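You operate a simulated robot arm through the tools that you are given. There is no shell and no other tool.

You run a simulated robot arm. Do the job below in one go: nothing can be reset, and whatever is moved stays where it is left.

## Task
Move the black plug to the blue-marked socket and get the grey pump running again.
Fine: the black switch on top of the box is off while the plug moves; lift the flap over that socket, leave the other flap shut; lay the plug on the bench top beside the box before it goes in.

The check looks at the end state, three seconds after you hand in, the way a careful person would. Anything else that was tipped, shoved, dropped, spilled or broken makes it a failure.

## Robot
A 7-joint arm with a fingered hand, fixed in place. Base frame: the origin is on the floor under the middle of its stand, x ahead of it, y to its left, z up. Lengths are in mm, angles in degrees, forces in N, time in s.
With the tool pointing down near the work surface it reaches from about 180 to 640 mm from the base axis. Its first joint turns from -115.0 to 115.0 degrees. Payload 3.1 kg.
Tool frame: the origin (TCP) lies between the finger pads and is the grasp point; the fingertips stand 22 mm ahead of it; z points along the fingers, y is the line along which they close. The gripper opens to 112 mm; its body begins 60 mm behind the TCP. The gripper is a hand of 3 fingers: y runs from the thumb to the fingers, the wrist lies at [0, 0, -218] in the tool frame, and closing takes about 1.5 s.
Orientation is told as [roll, pitch, yaw] about the base's x, y, z axes, in that order, counted from this pose: with the fingers straight down and closing along the base's y, the tool's x points along the base's -x, its y along +y and its z along -z.

## Interface
- The arm moves only by the tool servo_tool. Its argument "plan" is a list of rows, each a list of 2 entries, a list of its own where there are three numbers: the shift along the tool's x, y, z in units of 30 mm (1.0 is 30 mm), then the turn, a rotation vector about the tool's x, y, z in units of 4 degrees (1.0 is 4 degrees). In form: [[[dx, dy, dz], [wx, wy, wz]], ...]. A call has 1 to 20 rows; each row shifts and turns the commanded pose from where the row before left it, along the tool's axes as they then stand. "fingers" is the closure in counts, from 0 (fully open) to 255 (shut), set as the call begins (left out, the last holds). A call with a number of a shift or a turn outside -1 to 1 is refused whole. Each row takes 0.2 s and may step no farther than 50 mm and 8.6 degrees from the row before; otherwise, or with a gripper value out of range, the whole call is refused. A pose out of reach is approached as far as the arm can. The call stops where the force on the tool passes 40 N (or 10 N more than at its start, if that is more) or the arm is blocked; 0.2 s more then pass. The fingers move at their own pace (about 108 mm/s each) and stop on an object; they squeeze with about 21 N. The grip force told is the motor's: it shows also when the fingers shut on nothing. Time passes only in rows, and 0.2 s behind the last, so rows that do not move let the fingers close. The reply holds the time, the measured pose of the TCP, the force on the tool along the base axes, the opening and the grip force, in the units named above and with some noise, with the torque about the TCP (base axes, N m) and any sound that the robot's microphone picked up.
- Cameras (640 x 400 px; columns grow to the right, rows downward): "scene" is fixed at [222.4, 501.4, 1459.1]; the picture's right is [-0.59, -0.81, 0.00], its down [-0.66, 0.48, -0.58] and it looks along [0.47, -0.34, -0.82] (base axes); focal length 214 px, centre (320, 200). "wrist" rides on the gripper at [66, 3, -80] in the tool frame; the picture's right is [-0.05, 1.00, 0.00], its down [-0.77, -0.04, -0.64] and it looks along [-0.64, -0.03, 0.77] (tool axes); focal length 275 px, centre (320, 200). There is no depth. A picture from a camera that has moved, and an enlarged one, comes with that camera's place and axes in the base frame and with its lens.
- snapshot(camera): a new picture of that camera. The clock stands still meanwhile.
- slide_trunk(by): slides the trunk up (or, below 0, down) by that many mm; the arm rides with it, the base frame stays. It gives what a move gives, with no picture.
- preshape(shape): the hand has 3 fingers and takes this shape, open, in about a second: jaw (thumb against the fingers, like two jaws); tri (thumb and two fingers); tip (a fingertip pinch); poke (one finger out to press); point (the index stretched); flat (the hand flat); cup (the hand cupped); fist (a fist). The gripper value then closes the fingers along that shape, each until it touches; the sizes above hold for jaw. It gives what a move gives, with no picture.
- zoom(camera, box): a new picture of the part [left, top, right, bottom] of that camera's present view, enlarged. The clock stands still meanwhile.
- hand_in(): hands the job in; it is judged then, once.

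Nothing tells you positions but the pictures and the camera data. Unless the task says otherwise, let go and move clear before handing in.

The tools are called after "Emit:" as name(argument=value, ...) on one line, values as JSON. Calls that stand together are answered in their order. servo_tool: Moves the arm, as the interface text tells. Its arguments: {"type":"object","properties":{"plan":{"type":"array","items":{"type":"array"}},"fingers":{"type":"number"}},"required":["plan"]} The other tools are called the same way: slide_trunk (by) moves the trunk up or down; preshape (shape) gives the hand a shape; snapshot (camera) takes a picture; zoom (camera, box) takes an enlarged picture of a part of a camera's view; hand_in () hands the job in.

At the start:

```text
clock: 0.0
ee_pos: [387.4, 324.7, 1263.4]
orientation: [0.1, 0.0, 0.0]
ft_force: [-0.3, -1.3, -0.3]
ft_torque: [-0.01, -0.04, 0.0]
opening: 111.8
grip_force: 0.1
shape: jaw
trunk travel left (down, up): [-800.0, 190.0]
```

scene: 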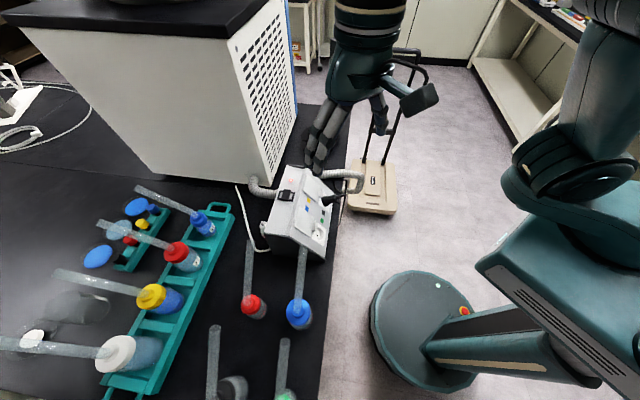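
wrist: 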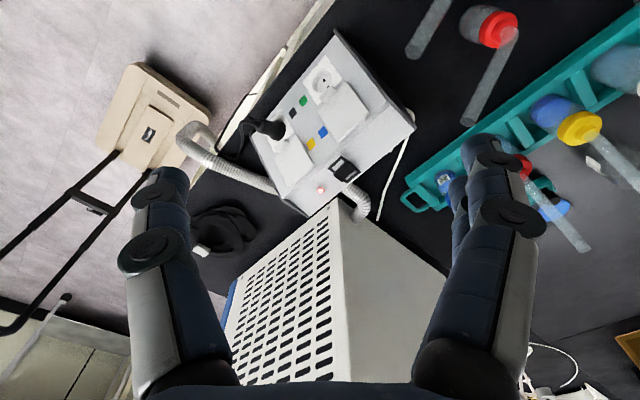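

I see a grey-white box with sockets, flaps, a black plug with cable, and a black switch on top, on a black bench. I'll zoom in on it with both cameras to find where things are.

Emit:
zoom(camera="scene", box=[230, 150, 390, 270])

Emit:
zoom(camera="wrist", box=[170, 20, 430, 230])

```text
3.33 times, centred on (310, 210) of scene
camera zoom: at [222.4, 501.4, 1459.1], right [-0.59, -0.81, 0.0], down [-0.66, 0.48, -0.58], along [0.47, -0.34, -0.82], focal length 715 px, centre (353, 167)
```

zoom: 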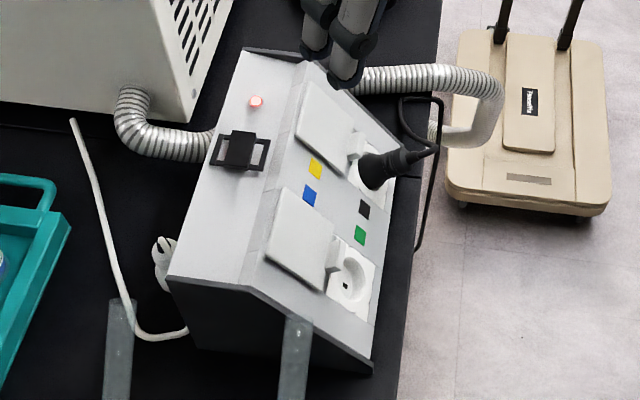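

```text
1.90 times, centred on (300, 125) of wrist
camera zoom: at [319.7, 326.7, 1344.6], right [0.05, 1.0, 0.0], down [0.77, -0.04, 0.64], along [0.64, -0.03, -0.77], focal length 524 px, centre (358, 343)
```

zoom: 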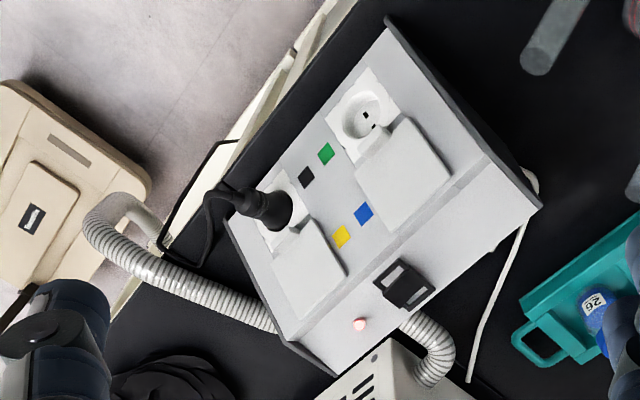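

The box sits rotated about 45° on the bench, its sloped socket panel facing the robot: switch near (597, 358, 930), panel front edge from about (398, 353) to (584, 164). I'll turn the hand to face the panel and move it back so the wrist camera gets a better view.

Emit:
servo_tool(plan=[[[-0.28, -0.87, 0], [0, 0, 0]], [[-0.28, -0.87, 0], [0, 0, 0]], [[-0.28, -0.87, 0], [0, 0, 0]], [[-0.28, -0.87, 0], [0, 0, 0]], [[-0.28, -0.87, 0], [0, 0, 0]], [[0, 0, 0], [0, 0, -0.94]], [[0, 0, 0], [0, 0, -0.94]], [[0, 0, 0], [0, 0, -0.94]], [[0, 0, 0], [0, 0, -0.94]], [[0, 0, 0], [0, 0, -0.94]], [[0, 0, 0], [0, 0, -0.94]], [[0, 0, 0], [0, 0, -0.94]], [[0, 0, 0], [0, 0, -0.94]], [[0, 0, 0], [0, 0, -0.94]], [[0, 0, 0], [0, 0, -0.94]], [[0, 0, 0], [0, 0, -0.94]], [[0, 0, 0], [0, 0, -0.94]]])

```text
clock: 3.6
ee_pos: [428.6, 193.1, 1265.4]
orientation: [0.0, 0.1, 45.1]
ft_force: [-0.3, -0.3, -0.2]
ft_torque: [0.02, 0.01, -0.03]
opening: 111.7
grip_force: 0.0
shape: jaw
trunk travel left (down, up): [-800.0, 190.0]
```

The hand is now at (429, 193, 1265), facing the panel. I'll lower the trunk by 200 mm and then take pictures.

Emit:
slide_trunk(by=-200)

Emit:
snapshot(camera="wrist")

Emit:
snapshot(camera="scene")

```text
clock: 5.8
ee_pos: [429.2, 194.6, 1064.4]
orientation: [0.0, 0.1, 45.1]
ft_force: [0.4, 0.5, -1.2]
ft_torque: [-0.04, 0.05, -0.02]
opening: 112.0
grip_force: 0.2
shape: jaw
trunk travel left (down, up): [-600.0, 390.0]
```

```text
taken
camera wrist: at [378.6, 148.2, 1144.7], right [-0.67, 0.74, 0.0], down [0.57, 0.52, 0.64], along [0.47, 0.43, -0.77], focal length 275 px, centre (320, 200)
```

wrist: 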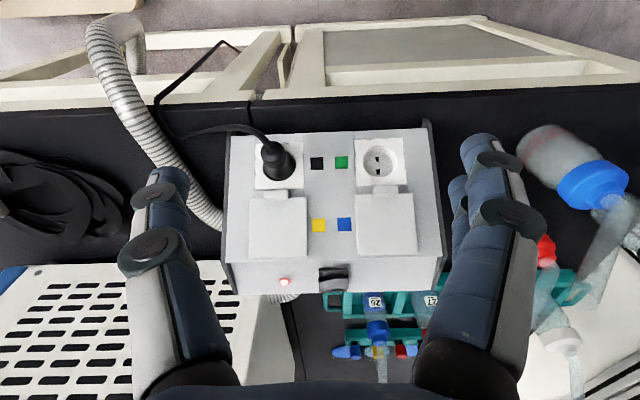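

```text
taken
```

scene: 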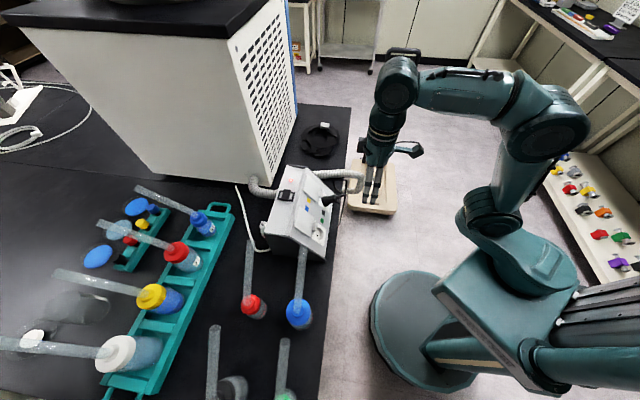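

The panel is now in clear view: the plug is in the lower black-marked socket, the green-marked one is empty, and flaps cover the yellow-marked and blue-marked ones. I'll zoom in for detail.

Emit:
zoom(camera="wrist", box=[210, 100, 460, 310])

Emit:
zoom(camera="scene", box=[240, 150, 360, 270])

Emit:
zoom(camera="wrist", box=[300, 250, 400, 310])

```text
1.90 times, centred on (335, 205) of wrist
camera zoom: at [378.6, 148.2, 1144.7], right [-0.67, 0.74, 0.0], down [0.57, 0.52, 0.64], along [0.47, 0.43, -0.77], focal length 524 px, centre (291, 190)
```

zoom: 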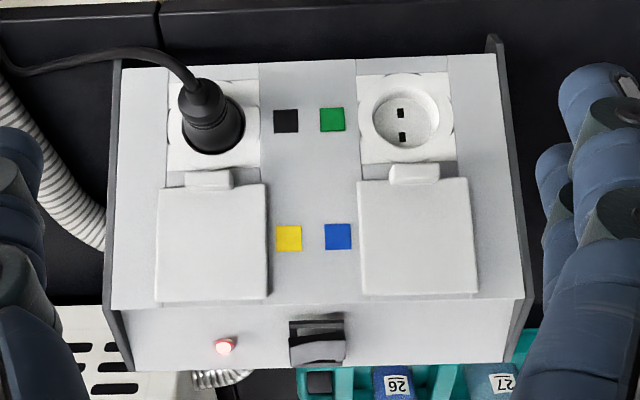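

```text
3.33 times, centred on (300, 210) of scene
camera zoom: at [222.4, 501.4, 1459.1], right [-0.59, -0.81, 0.0], down [-0.66, 0.48, -0.58], along [0.47, -0.34, -0.82], focal length 715 px, centre (387, 167)
```

zoom: 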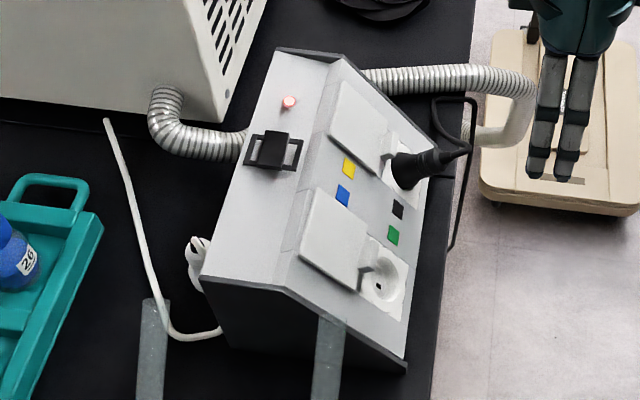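

```text
6.40 times, centred on (350, 280) of wrist
camera zoom: at [378.6, 148.2, 1144.7], right [-0.67, 0.74, 0.0], down [0.57, 0.52, 0.64], along [0.47, 0.43, -0.77], focal length 1762 px, centre (128, -312)
```

zoom: 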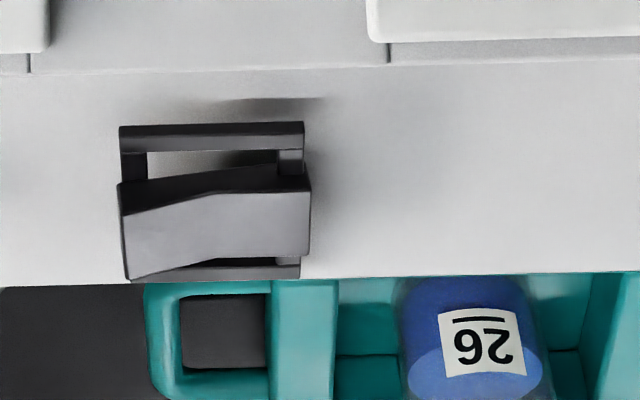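

Working estimates: bench top is about z = 800, and the box is rotated about 45°. The panel slopes about 50°, with the black socket at (551, 236, 850), the green at (462, 326, 850) and the blue flap at (496, 362, 909). I'll move closer to study the flap's hinge and the switch.

Emit:
servo_tool(plan=[[[-0.77, 0.64, 0.45], [0, 0, 0]], [[-0.77, 0.64, 0.45], [0, 0, 0]], [[-0.77, 0.64, 0.45], [0, 0, 0]], [[-0.77, 0.64, 0.45], [0, 0, 0]], [[0, 0, 0], [0, 0, 0]]])

Emit:
snapshot(camera="wrist")

Emit:
zoom(camera="wrist", box=[200, 80, 440, 280])

```text
clock: 7.0
ee_pos: [440.1, 312.5, 1011.7]
orientation: [0.1, 0.1, 45.1]
ft_force: [-1.3, -0.9, 0.1]
ft_torque: [-0.03, -0.03, -0.01]
opening: 111.8
grip_force: 0.0
shape: jaw
trunk travel left (down, up): [-600.0, 390.0]
```

```text
taken
camera wrist: at [389.9, 267.0, 1091.2], right [-0.67, 0.74, 0.0], down [0.57, 0.52, 0.64], along [0.47, 0.43, -0.77], focal length 275 px, centre (320, 200)
```

wrist: 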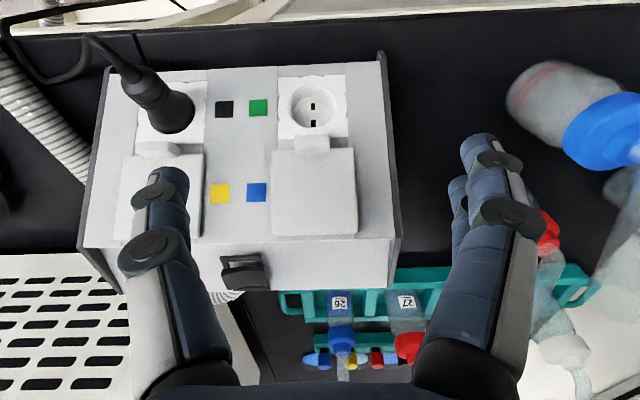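

```text
2.00 times, centred on (320, 180) of wrist
camera zoom: at [389.9, 267.0, 1091.2], right [-0.67, 0.74, 0.0], down [0.57, 0.52, 0.64], along [0.47, 0.43, -0.77], focal length 551 px, centre (320, 240)
```

zoom: 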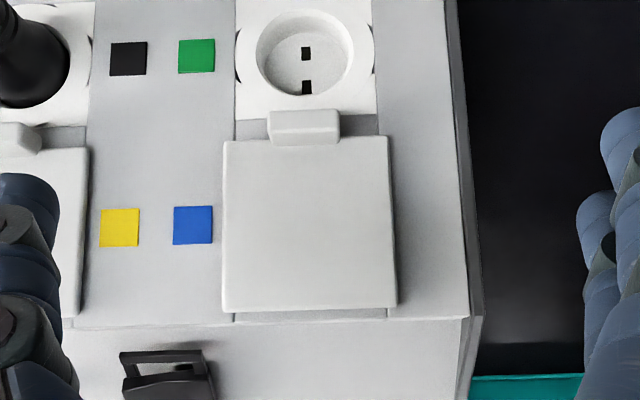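

The flap is a raised white plate with a tab at its lower edge. I'll take tight enlargements from the scene camera to judge the hinge side and the switch from the side.

Emit:
zoom(camera="scene", box=[290, 190, 340, 240])

Emit:
zoom(camera="scene", box=[265, 165, 325, 205])

Emit:
zoom(camera="scene", box=[300, 165, 370, 215])

```text
8.00 times, centred on (315, 215) of scene
camera zoom: at [222.4, 501.4, 1459.1], right [-0.59, -0.81, 0.0], down [-0.66, 0.48, -0.58], along [0.47, -0.34, -0.82], focal length 1716 px, centre (360, 80)
```

zoom: 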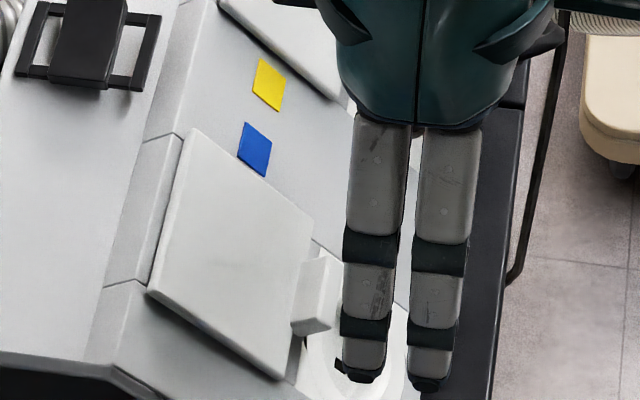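

```text
10.00 times, centred on (295, 185) of scene
camera zoom: at [222.4, 501.4, 1459.1], right [-0.59, -0.81, 0.0], down [-0.66, 0.48, -0.58], along [0.47, -0.34, -0.82], focal length 2145 px, centre (570, 350)
```

zoom: 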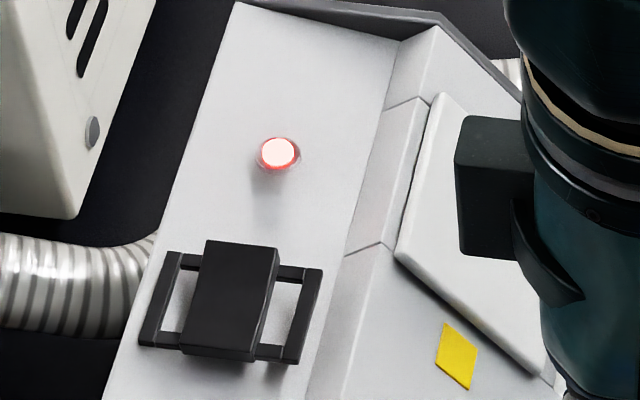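

```text
8.00 times, centred on (335, 190) of scene
camera zoom: at [222.4, 501.4, 1459.1], right [-0.59, -0.81, 0.0], down [-0.66, 0.48, -0.58], along [0.47, -0.34, -0.82], focal length 1716 px, centre (200, 280)
```

zoom: 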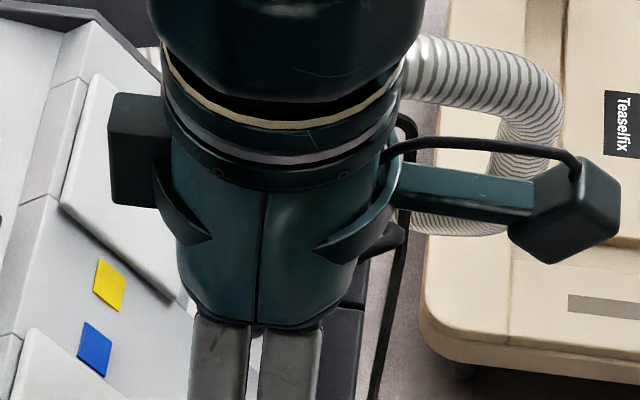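

The switch looks like a V-topped rocker: the half toward the lamp stands raised and the other half is pressed, with the lamp lit. The flap seems to have its lift tab at the lower edge and its hinge at the fold. I'll put the hand into the poke shape to see where the fingertip sits.

Emit:
preshape(shape="poke")

Emit:
snapshot(camera="wrist")

Emit:
snapshot(camera="scene")

Emit:
zoom(camera="scene", box=[260, 120, 400, 240])

```text
clock: 7.9
ee_pos: [441.0, 313.5, 1011.0]
orientation: [-0.1, 0.0, 45.2]
ft_force: [0.6, 0.3, -0.4]
ft_torque: [-0.02, 0.0, -0.02]
opening: 0.0
grip_force: 0.1
shape: poke
trunk travel left (down, up): [-600.0, 390.0]
```

```text
taken
camera wrist: at [390.0, 267.3, 1091.1], right [-0.67, 0.74, 0.0], down [0.57, 0.52, 0.64], along [0.47, 0.43, -0.77], focal length 275 px, centre (320, 200)
```

wrist: 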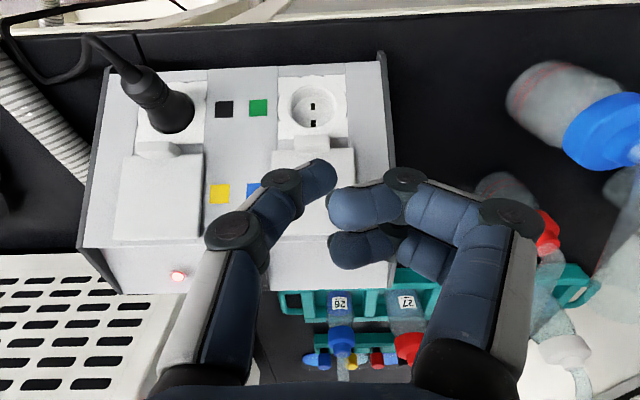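

```text
taken
```

scene: 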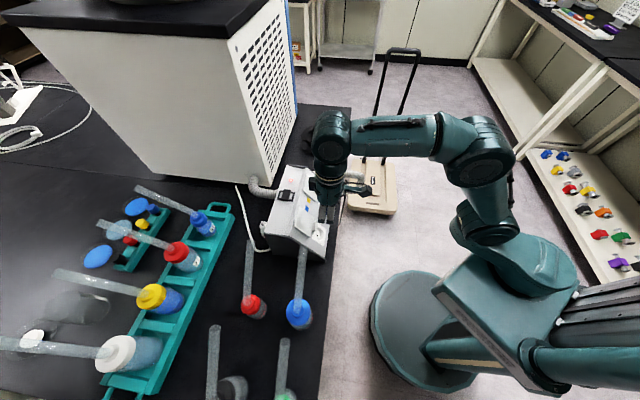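

```text
3.33 times, centred on (330, 180) of scene
camera zoom: at [222.4, 501.4, 1459.1], right [-0.59, -0.81, 0.0], down [-0.66, 0.48, -0.58], along [0.47, -0.34, -0.82], focal length 715 px, centre (287, 267)
```

zoom: 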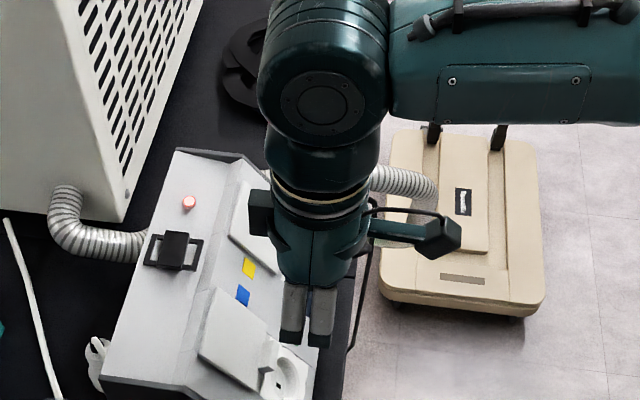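

In the poke shape the thumb reaches forward to about the fingertip point, with the other fingers curled back. I'll tilt the hand 25° outward and bring the thumb tip to about 25 mm above the raised half of the rocker, near (595, 352).

Emit:
servo_tool(plan=[[[0, 0, 0], [0, -0.893, 0]], [[0, 0, 0], [0, -0.893, 0]], [[0, 0, 0], [0, -0.893, 0]], [[0, 0, 0], [0, -0.893, 0]], [[0, 0, 0], [0, -0.893, 0]], [[0, 0, 0], [0, -0.893, 0]], [[0, 0, 0], [0, -0.893, 0]], [[-0.749, -0.545, 0.393], [0, 0, 0]], [[-0.749, -0.545, 0.393], [0, 0, 0]], [[-0.749, -0.545, 0.393], [0, 0, 0]], [[-0.749, -0.545, 0.393], [0, 0, 0]], [[-0.749, -0.545, 0.393], [0, 0, 0]], [[0, 0, 0], [0, 0, 0]]])

Emit:
snapshot(camera="wrist")

Emit:
zoom(camera="scene", box=[250, 140, 350, 220])

```text
clock: 10.7
ee_pos: [587.1, 345.5, 1003.2]
orientation: [0.1, -25.0, 45.1]
ft_force: [-0.5, -0.8, -0.3]
ft_torque: [0.0, -0.03, 0.01]
opening: 0.2
grip_force: 0.0
shape: poke
trunk travel left (down, up): [-600.0, 390.0]
```

```text
taken
camera wrist: at [518.0, 279.6, 1048.4], right [-0.68, 0.73, 0.02], down [0.33, 0.28, 0.9], along [0.66, 0.62, -0.43], focal length 275 px, centre (320, 200)
```

wrist: 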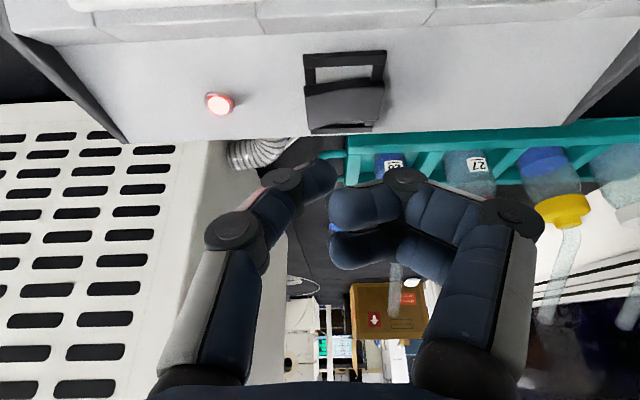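

```text
5.00 times, centred on (300, 180) of scene
camera zoom: at [222.4, 501.4, 1459.1], right [-0.59, -0.81, 0.0], down [-0.66, 0.48, -0.58], along [0.47, -0.34, -0.82], focal length 1072 px, centre (420, 300)
```

zoom: 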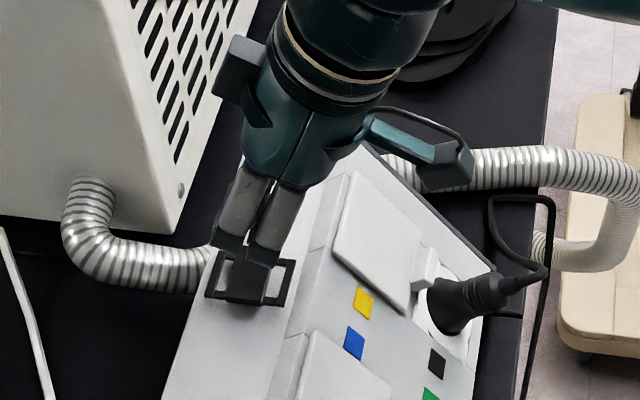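

The reach is fine and the hand is hovering over the switch. I'll zoom in on the rocker to refine its position and tilt before pressing.

Emit:
zoom(camera="wrist", box=[280, 30, 410, 150])

Emit:
zoom(camera="wrist", box=[240, 140, 400, 260])

```text
3.33 times, centred on (345, 90) of wrist
camera zoom: at [518.0, 279.6, 1048.4], right [-0.68, 0.73, 0.02], down [0.33, 0.28, 0.9], along [0.66, 0.62, -0.43], focal length 918 px, centre (237, 567)
```

zoom: 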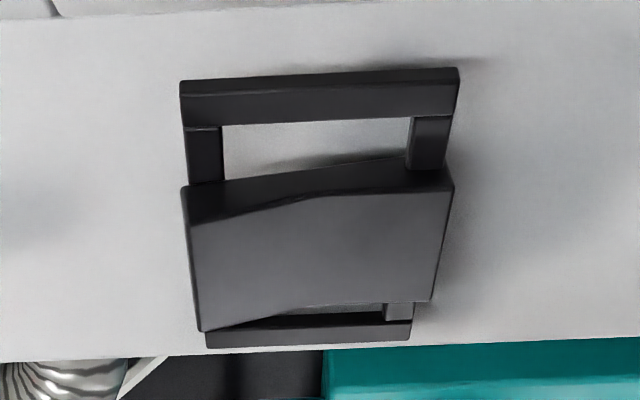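

```text
3.33 times, centred on (320, 200) of wrist
camera zoom: at [518.0, 279.6, 1048.4], right [-0.68, 0.73, 0.02], down [0.33, 0.28, 0.9], along [0.66, 0.62, -0.43], focal length 918 px, centre (320, 200)
```

zoom: 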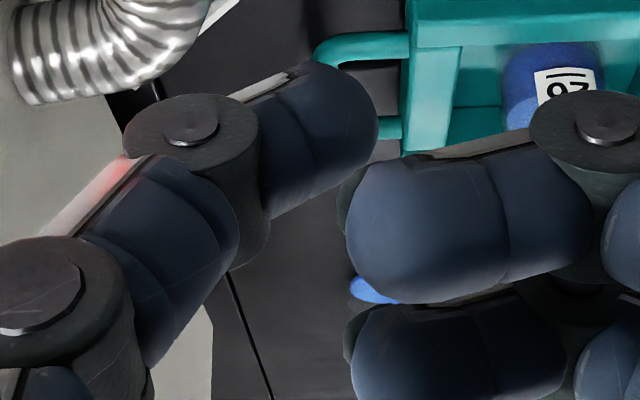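

The rocker's half toward the lamp is raised, about 12 mm past the pivot at (592, 349), with its top near z = 955. I'll shift slightly and press down there in small steps, watching the force.

Emit:
servo_tool(plan=[[[0.1, -0.125, -0.047], [0, 0, 0]], [[0.141, 0, 0.302], [0, 0, 0]], [[0.141, 0, 0.302], [0, 0, 0]], [[0.07, 0, 0.151], [0, 0, 0]], [[0.042, 0, 0.091], [0, 0, 0]], [[0.042, 0, 0.091], [0, 0, 0]]])

Emit:
zoom(camera="scene", box=[260, 150, 340, 210])

Emit:
zoom(camera="wrist", box=[200, 60, 420, 260])

```text
clock: 12.1
ee_pos: [587.7, 340.6, 976.2]
orientation: [-0.1, -25.4, 45.0]
ft_force: [4.1, 0.2, 13.1]
ft_torque: [0.08, -0.14, -0.01]
opening: 0.2
grip_force: 0.0
shape: poke
trunk travel left (down, up): [-600.0, 390.0]
heard: click
```

```text
6.67 times, centred on (300, 180) of scene
camera zoom: at [222.4, 501.4, 1459.1], right [-0.59, -0.81, 0.0], down [-0.66, 0.48, -0.58], along [0.47, -0.34, -0.82], focal length 1430 px, centre (453, 333)
```

zoom: 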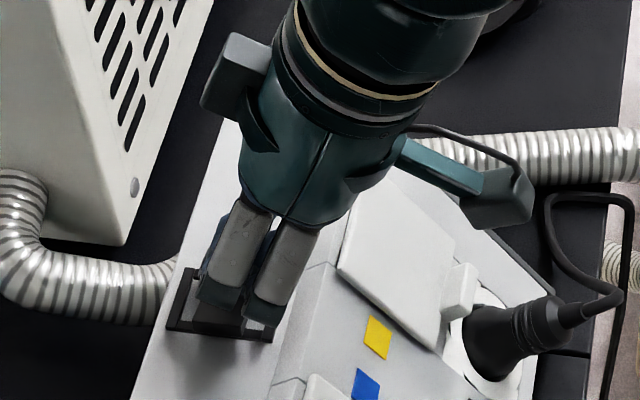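

```text
2.00 times, centred on (310, 160) of wrist
camera zoom: at [517.7, 274.4, 1020.0], right [-0.68, 0.74, 0.02], down [0.32, 0.28, 0.9], along [0.66, 0.62, -0.43], focal length 551 px, centre (340, 280)
```

zoom: 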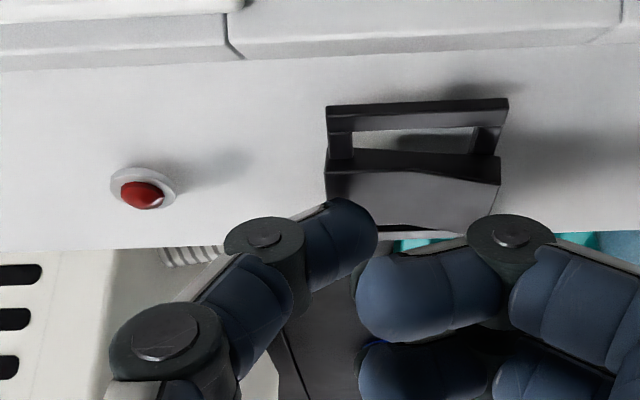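

A click was heard and the lamp went dark, so the switch is now off. I'll back away upward, move to the robot side of the box and tilt the hand so the wrist camera looks level at the flap and plug.

Emit:
servo_tool(plan=[[[-0.282, 0, -0.604], [0, 0, 0]], [[-0.282, 0, -0.604], [0, 0, 0]], [[0.785, 0.366, -0.366], [0, 0, 0]], [[0.785, 0.366, -0.366], [0, 0, 0]], [[0.785, 0.366, -0.366], [0, 0, 0]], [[0.785, 0.366, -0.366], [0, 0, 0]], [[0.785, 0.366, -0.366], [0, 0, 0]], [[0.785, 0.366, -0.366], [0, 0, 0]], [[0.785, 0.366, -0.366], [0, 0, 0]], [[0, 0, 0], [0, -0.893, 0]], [[0, 0, 0], [0, -0.893, 0]], [[0, 0, 0], [0, -0.893, 0]], [[0, 0, 0], [0, -0.893, 0]], [[0, 0, 0], [0, -0.893, 0]], [[0, 0, 0], [0, -0.893, 0]], [[0, 0, 0], [0, -0.893, 0]]])

Emit:
snapshot(camera="wrist")

Emit:
snapshot(camera="scene")

```text
clock: 15.5
ee_pos: [406.5, 264.6, 1013.5]
orientation: [-0.3, -48.4, 45.1]
ft_force: [-0.7, -0.2, 0.6]
ft_torque: [-0.01, -0.04, -0.01]
opening: 0.0
grip_force: 0.0
shape: poke
trunk travel left (down, up): [-600.0, 390.0]
```

```text
taken
camera wrist: at [328.4, 193.0, 1017.3], right [-0.68, 0.73, 0.03], down [0.05, 0.0, 1.0], along [0.73, 0.68, -0.04], focal length 275 px, centre (320, 200)
```

wrist: 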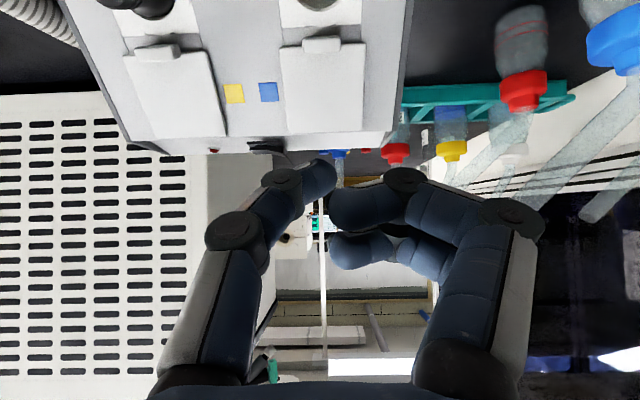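

```text
taken
```

scene: 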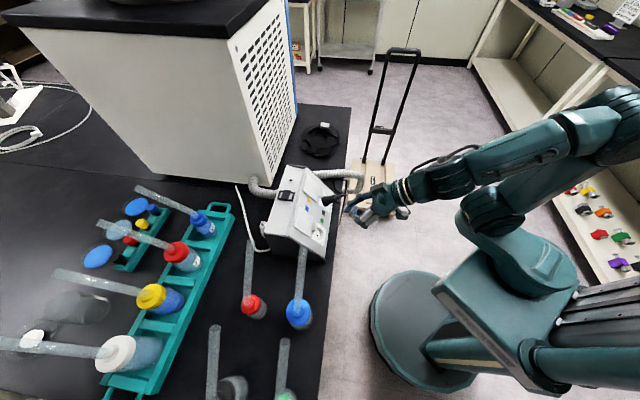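

The hand is now in front of the box in free space. I'll open it to the jaw shape and lower it so the camera looks level at the flap tab and plug.

Emit:
preshape(shape="jaw")

Emit:
servo_tool(plan=[[[0.679, 0, 0.57], [0, 0, 0]], [[0.679, 0, 0.57], [0, 0, 0]], [[0.679, 0, 0.57], [0, 0, 0]], [[0.679, 0, 0.57], [0, 0, 0]], [[0, 0, 0], [0, 0, 0]]])

Emit:
snapshot(camera="wrist")

Emit:
zoom(camera="wrist", box=[160, 60, 460, 250])

```text
clock: 16.4
ee_pos: [406.5, 265.1, 1013.7]
orientation: [-0.4, -48.4, 45.0]
ft_force: [0.3, 0.5, 0.0]
ft_torque: [0.0, -0.01, 0.01]
opening: 111.8
grip_force: 0.0
shape: jaw
trunk travel left (down, up): [-600.0, 390.0]
```

```text
clock: 17.6
ee_pos: [404.7, 265.8, 907.5]
orientation: [-0.1, -49.9, 45.1]
ft_force: [0.3, -0.1, -0.3]
ft_torque: [-0.01, 0.0, -0.05]
opening: 111.7
grip_force: 0.0
shape: jaw
out of reach, approached as far as the arm can: row 1
trunk travel left (down, up): [-600.0, 390.0]
```

```text
taken
camera wrist: at [327.3, 193.1, 908.1], right [-0.69, 0.73, 0.04], down [0.03, -0.02, 1.0], along [0.73, 0.69, -0.01], focal length 275 px, centre (320, 200)
```

wrist: 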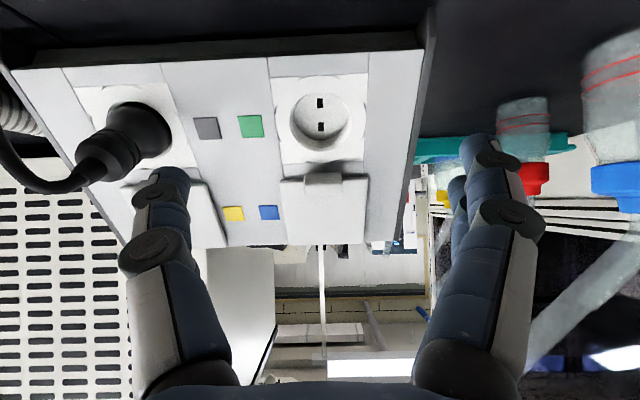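

```text
2.11 times, centred on (310, 155) of wrist
camera zoom: at [327.3, 193.1, 908.1], right [-0.69, 0.73, 0.04], down [0.03, -0.02, 1.0], along [0.73, 0.69, -0.01], focal length 580 px, centre (341, 295)
```

zoom: 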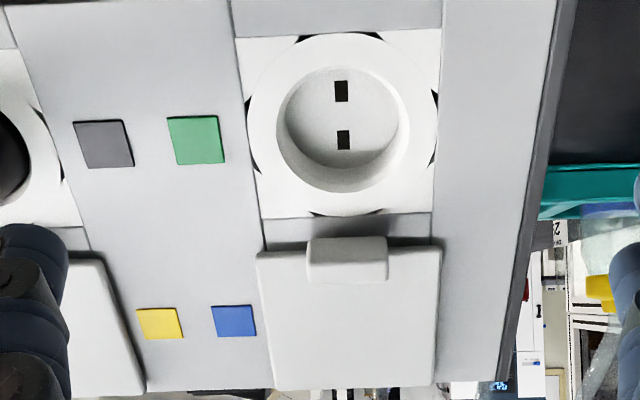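

The flap's tab is a small block about 26 mm wide at its lower edge. I'll zoom in on it and on the plug.

Emit:
zoom(camera="wrist", box=[270, 150, 380, 220])

Emit:
zoom(camera="wrist", box=[0, 60, 220, 220])

Emit:
zoom(camera="scene", box=[285, 165, 375, 255])

```text
5.71 times, centred on (325, 185) of wrist
camera zoom: at [327.3, 193.1, 908.1], right [-0.69, 0.73, 0.04], down [0.03, -0.02, 1.0], along [0.73, 0.69, -0.01], focal length 1573 px, centre (291, 286)
```

zoom: 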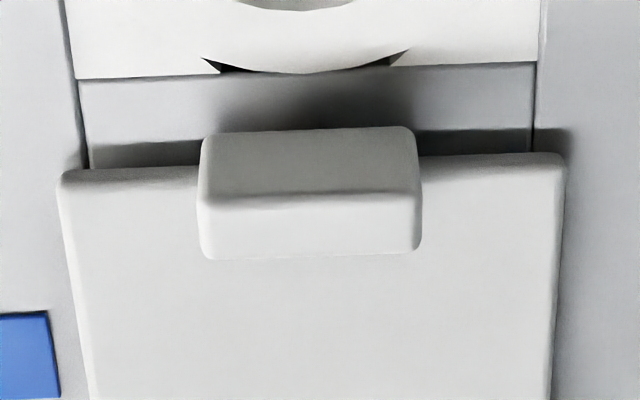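

```text
2.50 times, centred on (110, 140) of wrist
camera zoom: at [327.3, 193.1, 908.1], right [-0.69, 0.73, 0.04], down [0.03, -0.02, 1.0], along [0.73, 0.69, -0.01], focal length 688 px, centre (845, 350)
```

zoom: 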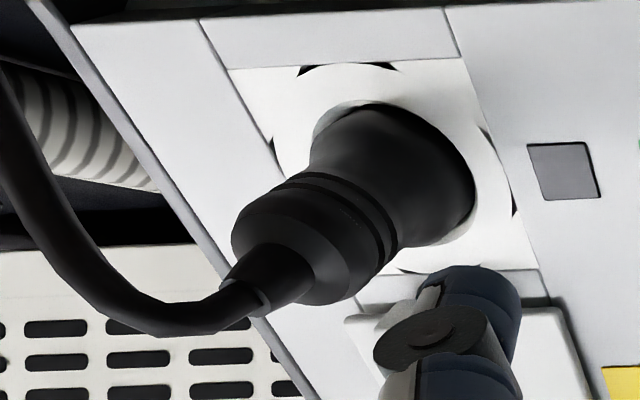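

```text
4.44 times, centred on (330, 210) of scene
camera zoom: at [222.4, 501.4, 1459.1], right [-0.59, -0.81, 0.0], down [-0.66, 0.48, -0.58], along [0.47, -0.34, -0.82], focal length 953 px, centre (276, 156)
```

zoom: 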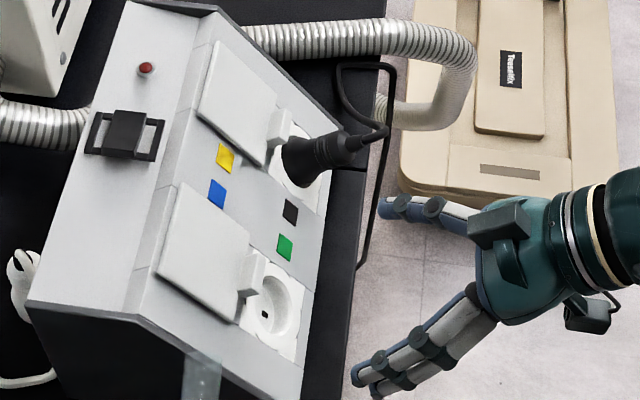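

The tab stands about 13 mm off the flap, so I can pinch its sides and swing the flap about its upper hinge. I'll partly close the jaws and line up in front of the tab.

Emit:
servo_tool(plan=[[[-0.873, 0.01, 0.423], [0, 0, 0]], [[-0.873, 0.01, 0.423], [0, 0, 0]], [[0, 0, 0], [0, 0, 0]]], fingers=110)

Emit:
snapshot(camera="wrist")

Emit:
zoom(camera="scene", box=[280, 165, 370, 255])

```text
clock: 18.4
ee_pos: [441.9, 304.1, 929.5]
orientation: [0.1, -50.0, 45.1]
ft_force: [-0.1, -0.5, 0.0]
ft_torque: [0.01, 0.04, -0.01]
opening: 64.2
grip_force: 0.0
shape: jaw
trunk travel left (down, up): [-600.0, 390.0]
```

```text
taken
camera wrist: at [364.2, 231.6, 931.4], right [-0.69, 0.73, 0.04], down [0.03, -0.02, 1.0], along [0.73, 0.69, -0.01], focal length 275 px, centre (320, 200)
```

wrist: 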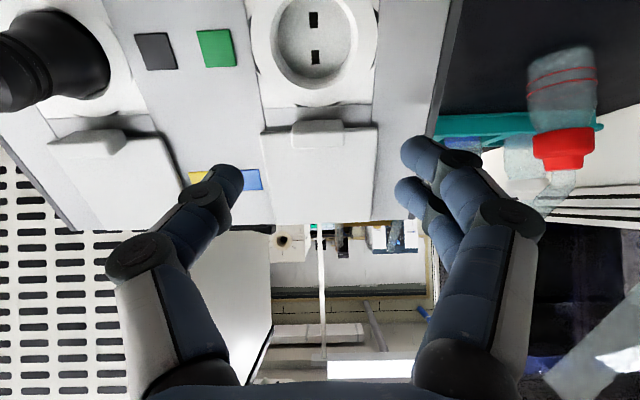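

```text
4.44 times, centred on (325, 210) of scene
camera zoom: at [222.4, 501.4, 1459.1], right [-0.59, -0.81, 0.0], down [-0.66, 0.48, -0.58], along [0.47, -0.34, -0.82], focal length 953 px, centre (298, 156)
```

zoom: 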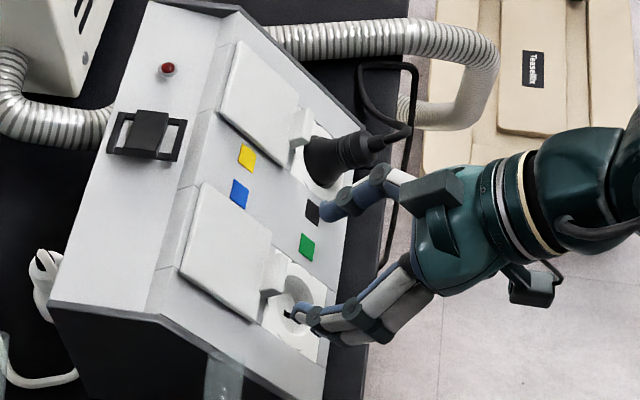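

The tab appears right where I predicted, centred between the fingers. I'll advance 37 mm along the tool axis and close on it.

Emit:
servo_tool(plan=[[[0, 0, 0.617], [0, 0, 0]], [[0, 0, 0.617], [0, 0, 0]], [[0, 0, 0], [0, 0, 0]]])

Emit:
zoom(camera="wrist", box=[160, 60, 480, 280])

Emit:
zoom(camera="scene", box=[280, 165, 370, 255])

```text
clock: 19.2
ee_pos: [461.9, 323.7, 906.4]
orientation: [0.0, -50.0, 45.1]
ft_force: [-0.1, -0.7, -0.5]
ft_torque: [0.01, 0.0, -0.01]
opening: 64.5
grip_force: 0.0
shape: jaw
trunk travel left (down, up): [-600.0, 390.0]
```

```text
1.82 times, centred on (320, 170) of wrist
camera zoom: at [384.4, 251.6, 907.7], right [-0.69, 0.73, 0.04], down [0.03, -0.02, 1.0], along [0.73, 0.69, -0.01], focal length 500 px, centre (320, 254)
```

zoom: 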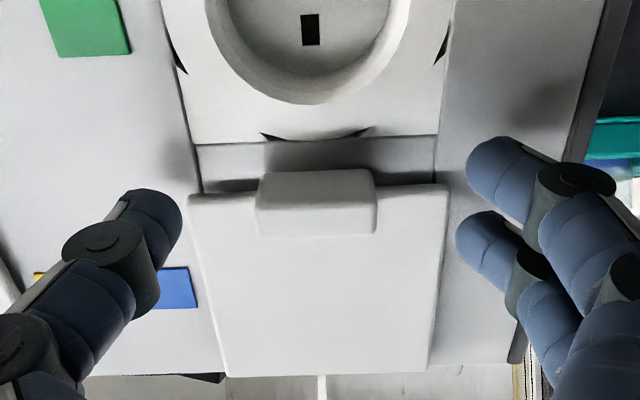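

```text
4.44 times, centred on (325, 210) of scene
camera zoom: at [222.4, 501.4, 1459.1], right [-0.59, -0.81, 0.0], down [-0.66, 0.48, -0.58], along [0.47, -0.34, -0.82], focal length 953 px, centre (298, 156)
```

zoom: 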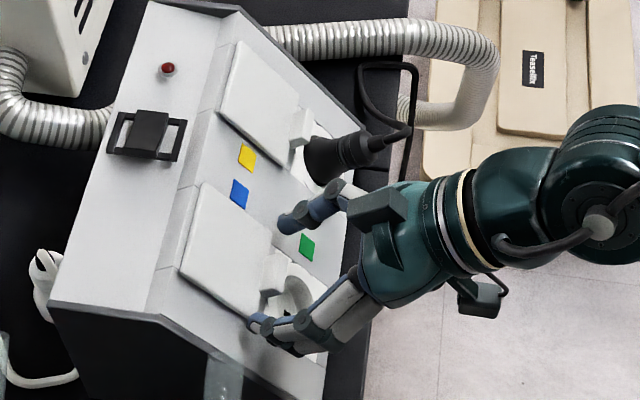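

The thumb and two fingers straddle the tab well. Closing now.

Emit:
servo_tool(plan=[[[0, 0, 0], [0, 0, 0]], [[0, 0, 0], [0, 0, 0]], [[0, 0, 0], [0, 0, 0]], [[0, 0, 0], [0, 0, 0]], [[0, 0, 0], [0, 0, 0]], [[0, 0, 0], [0, 0, 0]], [[0, 0, 0], [0, 0, 0]]], fingers=255)

Emit:
zoom(camera="wrist", box=[160, 60, 480, 280])

Emit:
zoom(camera="scene", box=[280, 165, 370, 255])

```text
clock: 20.8
ee_pos: [463.8, 320.7, 907.6]
orientation: [0.3, -49.9, 44.8]
ft_force: [18.2, -17.3, 4.0]
ft_torque: [-0.15, -0.22, -0.28]
opening: 2.0
grip_force: 20.1
shape: jaw
trunk travel left (down, up): [-600.0, 390.0]
```

```text
1.82 times, centred on (320, 170) of wrist
camera zoom: at [386.9, 248.8, 907.8], right [-0.68, 0.73, 0.04], down [0.03, -0.02, 1.0], along [0.73, 0.69, -0.01], focal length 500 px, centre (320, 254)
```

zoom: 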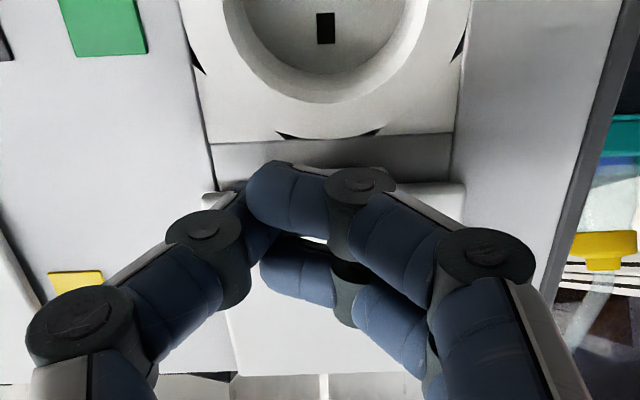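

```text
4.44 times, centred on (325, 210) of scene
camera zoom: at [222.4, 501.4, 1459.1], right [-0.59, -0.81, 0.0], down [-0.66, 0.48, -0.58], along [0.47, -0.34, -0.82], focal length 953 px, centre (298, 156)
```

zoom: 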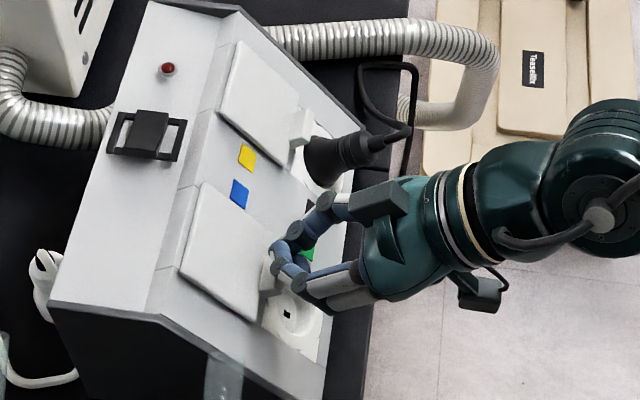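

The fingertips curled over the tab instead of gripping its sides; only the thumb is touching it. I'll open, back off, and try the fingertip-pinch shape in free space to see how it closes.

Emit:
servo_tool(plan=[[[0, 0, 0], [0, 0, 0]], [[0, 0, 0], [0, 0, 0]], [[0, 0, 0], [0, 0, 0]], [[0, 0, -0.7], [0, 0, 0]], [[0, 0, -0.7], [0, 0, 0]], [[0, 0, -0.7], [0, 0, 0]]], fingers=100)

Emit:
preshape(shape="tip")

Emit:
snapshot(camera="wrist")

Emit:
zoom(camera="scene", box=[280, 165, 370, 255])

```text
clock: 22.2
ee_pos: [426.5, 289.5, 947.4]
orientation: [0.1, -50.0, 45.2]
ft_force: [0.0, -0.4, 0.3]
ft_torque: [0.0, 0.0, -0.03]
opening: 67.5
grip_force: 0.0
shape: jaw
trunk travel left (down, up): [-600.0, 390.0]
```

```text
clock: 23.1
ee_pos: [427.4, 289.2, 946.7]
orientation: [0.0, -49.9, 45.1]
ft_force: [0.0, 0.2, 0.6]
ft_torque: [-0.01, 0.0, 0.0]
opening: 111.9
grip_force: 0.1
shape: tip
trunk travel left (down, up): [-600.0, 390.0]
```

```text
taken
camera wrist: at [350.6, 216.9, 948.1], right [-0.69, 0.73, 0.04], down [0.03, -0.02, 1.0], along [0.73, 0.69, -0.01], focal length 275 px, centre (320, 200)
```

wrist: 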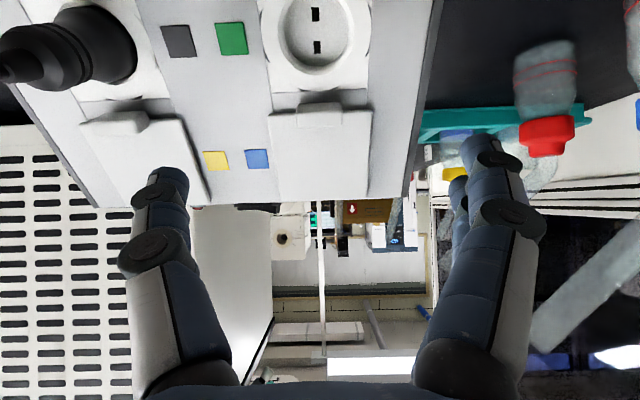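

```text
4.44 times, centred on (325, 210) of scene
camera zoom: at [222.4, 501.4, 1459.1], right [-0.59, -0.81, 0.0], down [-0.66, 0.48, -0.58], along [0.47, -0.34, -0.82], focal length 953 px, centre (298, 156)
```

zoom: 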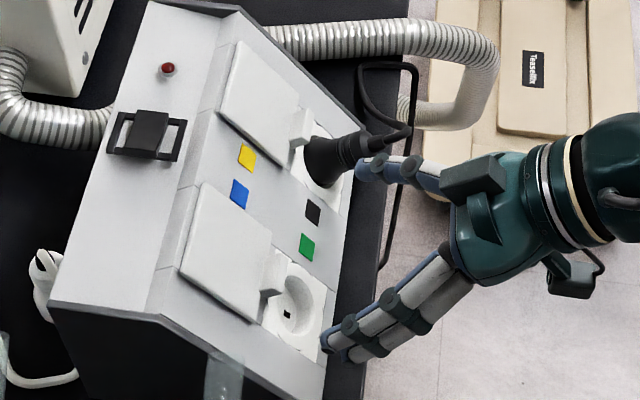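

Open, this shape looks like the jaw. I'll close it partway in free air to see where the tips end up at roughly the tab's width.

Emit:
servo_tool(plan=[[[0, 0, 0], [0, 0, 0]], [[0, 0, 0], [0, 0, 0]], [[0, 0, 0], [0, 0, 0]], [[0, 0, 0], [0, 0, 0]], [[0, 0, 0], [0, 0, 0]]], fingers=185)

Emit:
zoom(camera="wrist", box=[160, 60, 480, 280])

Emit:
zoom(camera="scene", box=[310, 165, 400, 255])

```text
clock: 24.3
ee_pos: [427.7, 289.0, 946.9]
orientation: [0.0, -50.0, 45.1]
ft_force: [-0.7, -0.8, -0.5]
ft_torque: [0.01, 0.01, 0.03]
opening: 31.4
grip_force: 0.0
shape: tip
trunk travel left (down, up): [-600.0, 390.0]
```

```text
1.82 times, centred on (320, 170) of wrist
camera zoom: at [350.5, 216.8, 948.2], right [-0.69, 0.73, 0.04], down [0.03, -0.02, 1.0], along [0.73, 0.69, -0.01], focal length 500 px, centre (320, 254)
```

zoom: 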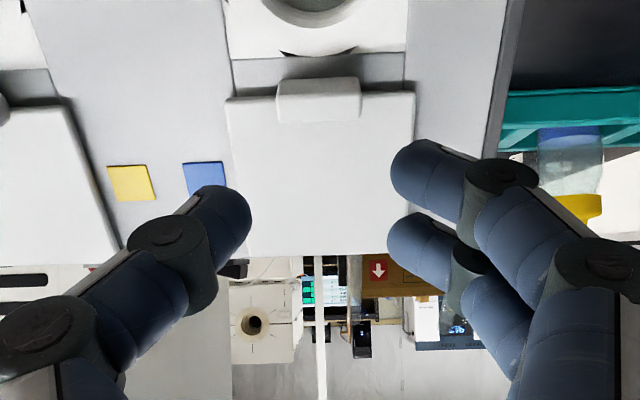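

```text
4.44 times, centred on (355, 210) of scene
camera zoom: at [222.4, 501.4, 1459.1], right [-0.59, -0.81, 0.0], down [-0.66, 0.48, -0.58], along [0.47, -0.34, -0.82], focal length 953 px, centre (164, 156)
```

zoom: 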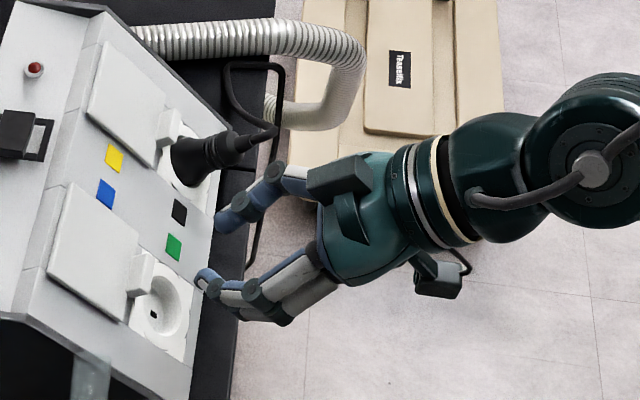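

The tips are rounded and sit too high to hold the small tab from its sides. The flap itself is about 67 mm wide and 11 mm thick, so I'll grip its two side edges in the jaw shape instead.

Emit:
preshape(shape="jaw")

Emit:
servo_tool(plan=[[[0, 0, 0], [0, 0, 0]], [[0, 0, 0], [0, 0, 0]], [[-0.181, 0.01, 0.743], [0, 0, 0]], [[-0.181, 0.01, 0.743], [0, 0, 0]], [[-0.181, 0.01, 0.743], [0, 0, 0]], [[0, 0, 0], [0, 0, 0]]], fingers=55)

Emit:
zoom(camera="wrist", box=[160, 60, 480, 280])

Emit:
zoom(camera="scene", box=[280, 165, 370, 255])

```text
clock: 25.2
ee_pos: [428.1, 288.9, 946.8]
orientation: [0.0, -50.1, 45.1]
ft_force: [0.0, -0.3, 0.2]
ft_torque: [-0.01, 0.02, 0.0]
opening: 111.9
grip_force: 0.0
shape: jaw
trunk travel left (down, up): [-600.0, 390.0]
```

```text
clock: 26.6
ee_pos: [470.3, 333.4, 917.5]
orientation: [0.0, -49.9, 45.1]
ft_force: [0.1, 1.2, -0.4]
ft_torque: [-0.01, 0.01, -0.01]
opening: 88.0
grip_force: 0.1
shape: jaw
trunk travel left (down, up): [-600.0, 390.0]
```

```text
1.82 times, centred on (320, 170) of wrist
camera zoom: at [393.5, 261.3, 918.1], right [-0.69, 0.73, 0.04], down [0.03, -0.02, 1.0], along [0.73, 0.69, -0.01], focal length 500 px, centre (320, 254)
```

zoom: 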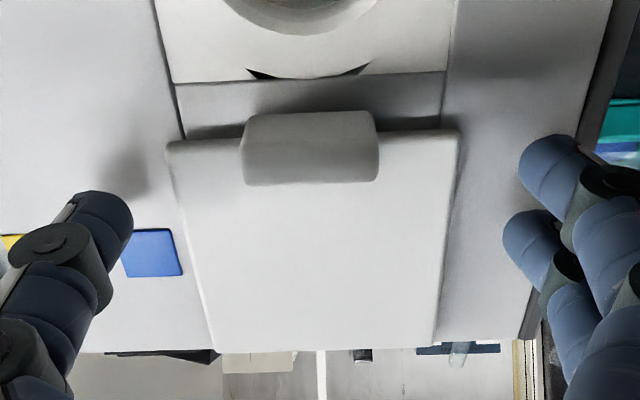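

```text
4.44 times, centred on (325, 210) of scene
camera zoom: at [222.4, 501.4, 1459.1], right [-0.59, -0.81, 0.0], down [-0.66, 0.48, -0.58], along [0.47, -0.34, -0.82], focal length 953 px, centre (298, 156)
```

zoom: 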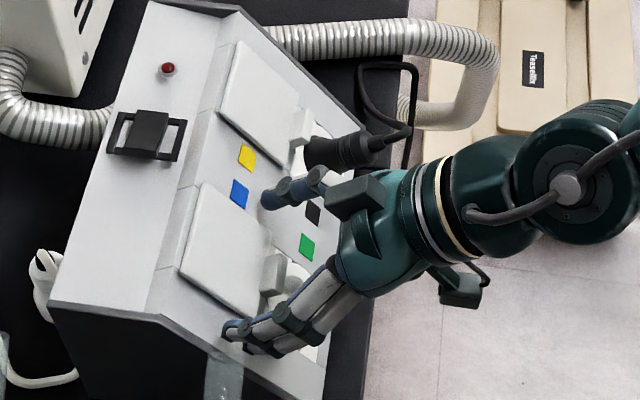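

Well placed around the flap. I'll ease in toward the panel surface and then close on the flap's sides.

Emit:
servo_tool(plan=[[[0, 0, 0.15], [0, 0, 0]], [[0, 0, 0.15], [0, 0, 0]], [[0, 0, 0], [0, 0, 0]]])

Emit:
servo_tool(plan=[[[0, 0, 0.06], [0, 0, 0]], [[0, 0, 0], [0, 0, 0]]])

Emit:
zoom(camera="wrist", box=[160, 60, 480, 280])

Emit:
zoom(camera="scene", box=[285, 185, 345, 245])

```text
clock: 27.4
ee_pos: [473.0, 336.8, 913.2]
orientation: [0.0, -50.2, 45.0]
ft_force: [-7.9, -9.8, 9.3]
ft_torque: [0.22, 0.07, 0.33]
opening: 87.2
grip_force: 0.0
shape: jaw
trunk travel left (down, up): [-600.0, 390.0]
```

```text
clock: 28.0
ee_pos: [472.9, 336.7, 913.3]
orientation: [-0.1, -50.3, 45.0]
ft_force: [-11.7, -14.4, 17.0]
ft_torque: [0.42, 0.12, 0.38]
opening: 86.5
grip_force: 0.1
shape: jaw
trunk travel left (down, up): [-600.0, 390.0]
```

```text
1.82 times, centred on (320, 170) of wrist
camera zoom: at [396.5, 264.5, 913.4], right [-0.69, 0.73, 0.04], down [0.03, -0.02, 1.0], along [0.73, 0.69, 0.0], focal length 500 px, centre (320, 254)
```

zoom: 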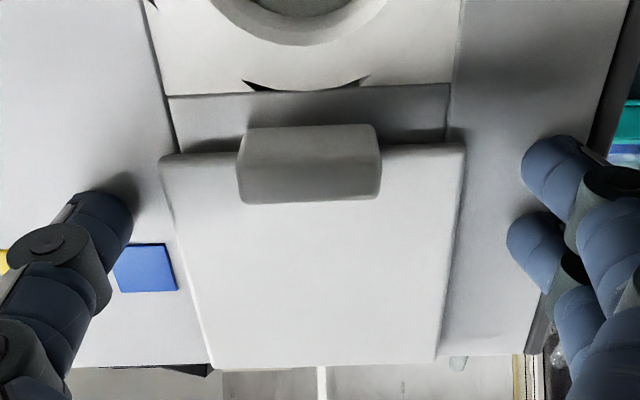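

```text
6.67 times, centred on (315, 215) of scene
camera zoom: at [222.4, 501.4, 1459.1], right [-0.59, -0.81, 0.0], down [-0.66, 0.48, -0.58], along [0.47, -0.34, -0.82], focal length 1430 px, centre (353, 100)
```

zoom: 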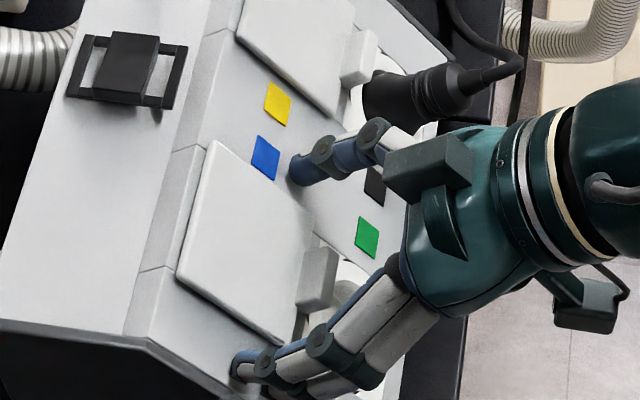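

Contact came earlier than expected, so the flap is only about 5 mm thick and its side edges are poor to grip. I'll back off and turn the hand 90° about its axis, so the thumb goes below the tab and the fingers above it for a firm pinch.

Emit:
servo_tool(plan=[[[0, 0, -0.8], [0, 0, 0]], [[0, 0, -0.8], [0, 0, 0]], [[0, 0, -0.8], [0, 0, 0]], [[0, 0, 0], [0, 0, 1]], [[0, 0, 0], [0, 0, 1]], [[0, 0, 0], [0, 0, 1]], [[0, 0, 0], [0, 0, 1]], [[0, 0, 0], [0, 0, 1]], [[0, 0, 0], [0, 0, 1]], [[0, 0, 0], [0, 0, 1]], [[0, 0, 0], [0, 0, 1]], [[0, 0, 0], [0, 0, 1]], [[0, 0, 0], [0, 0, 1]], [[0, 0, 0], [0, 0, 1]], [[0, 0, 0], [0, 0, 0]]])

Emit:
snapshot(camera="scene")

```text
clock: 31.2
ee_pos: [437.1, 301.6, 955.2]
orientation: [39.6, -33.5, -11.2]
ft_force: [-0.5, 0.1, 0.4]
ft_torque: [-0.01, 0.01, 0.0]
opening: 87.6
grip_force: 0.1
shape: jaw
trunk travel left (down, up): [-600.0, 390.0]
```

```text
taken
```

scene: 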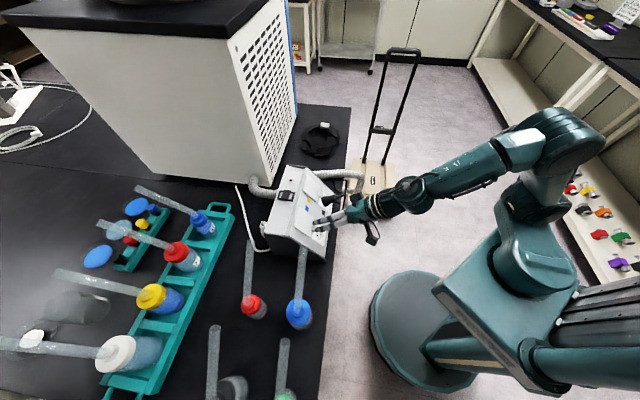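

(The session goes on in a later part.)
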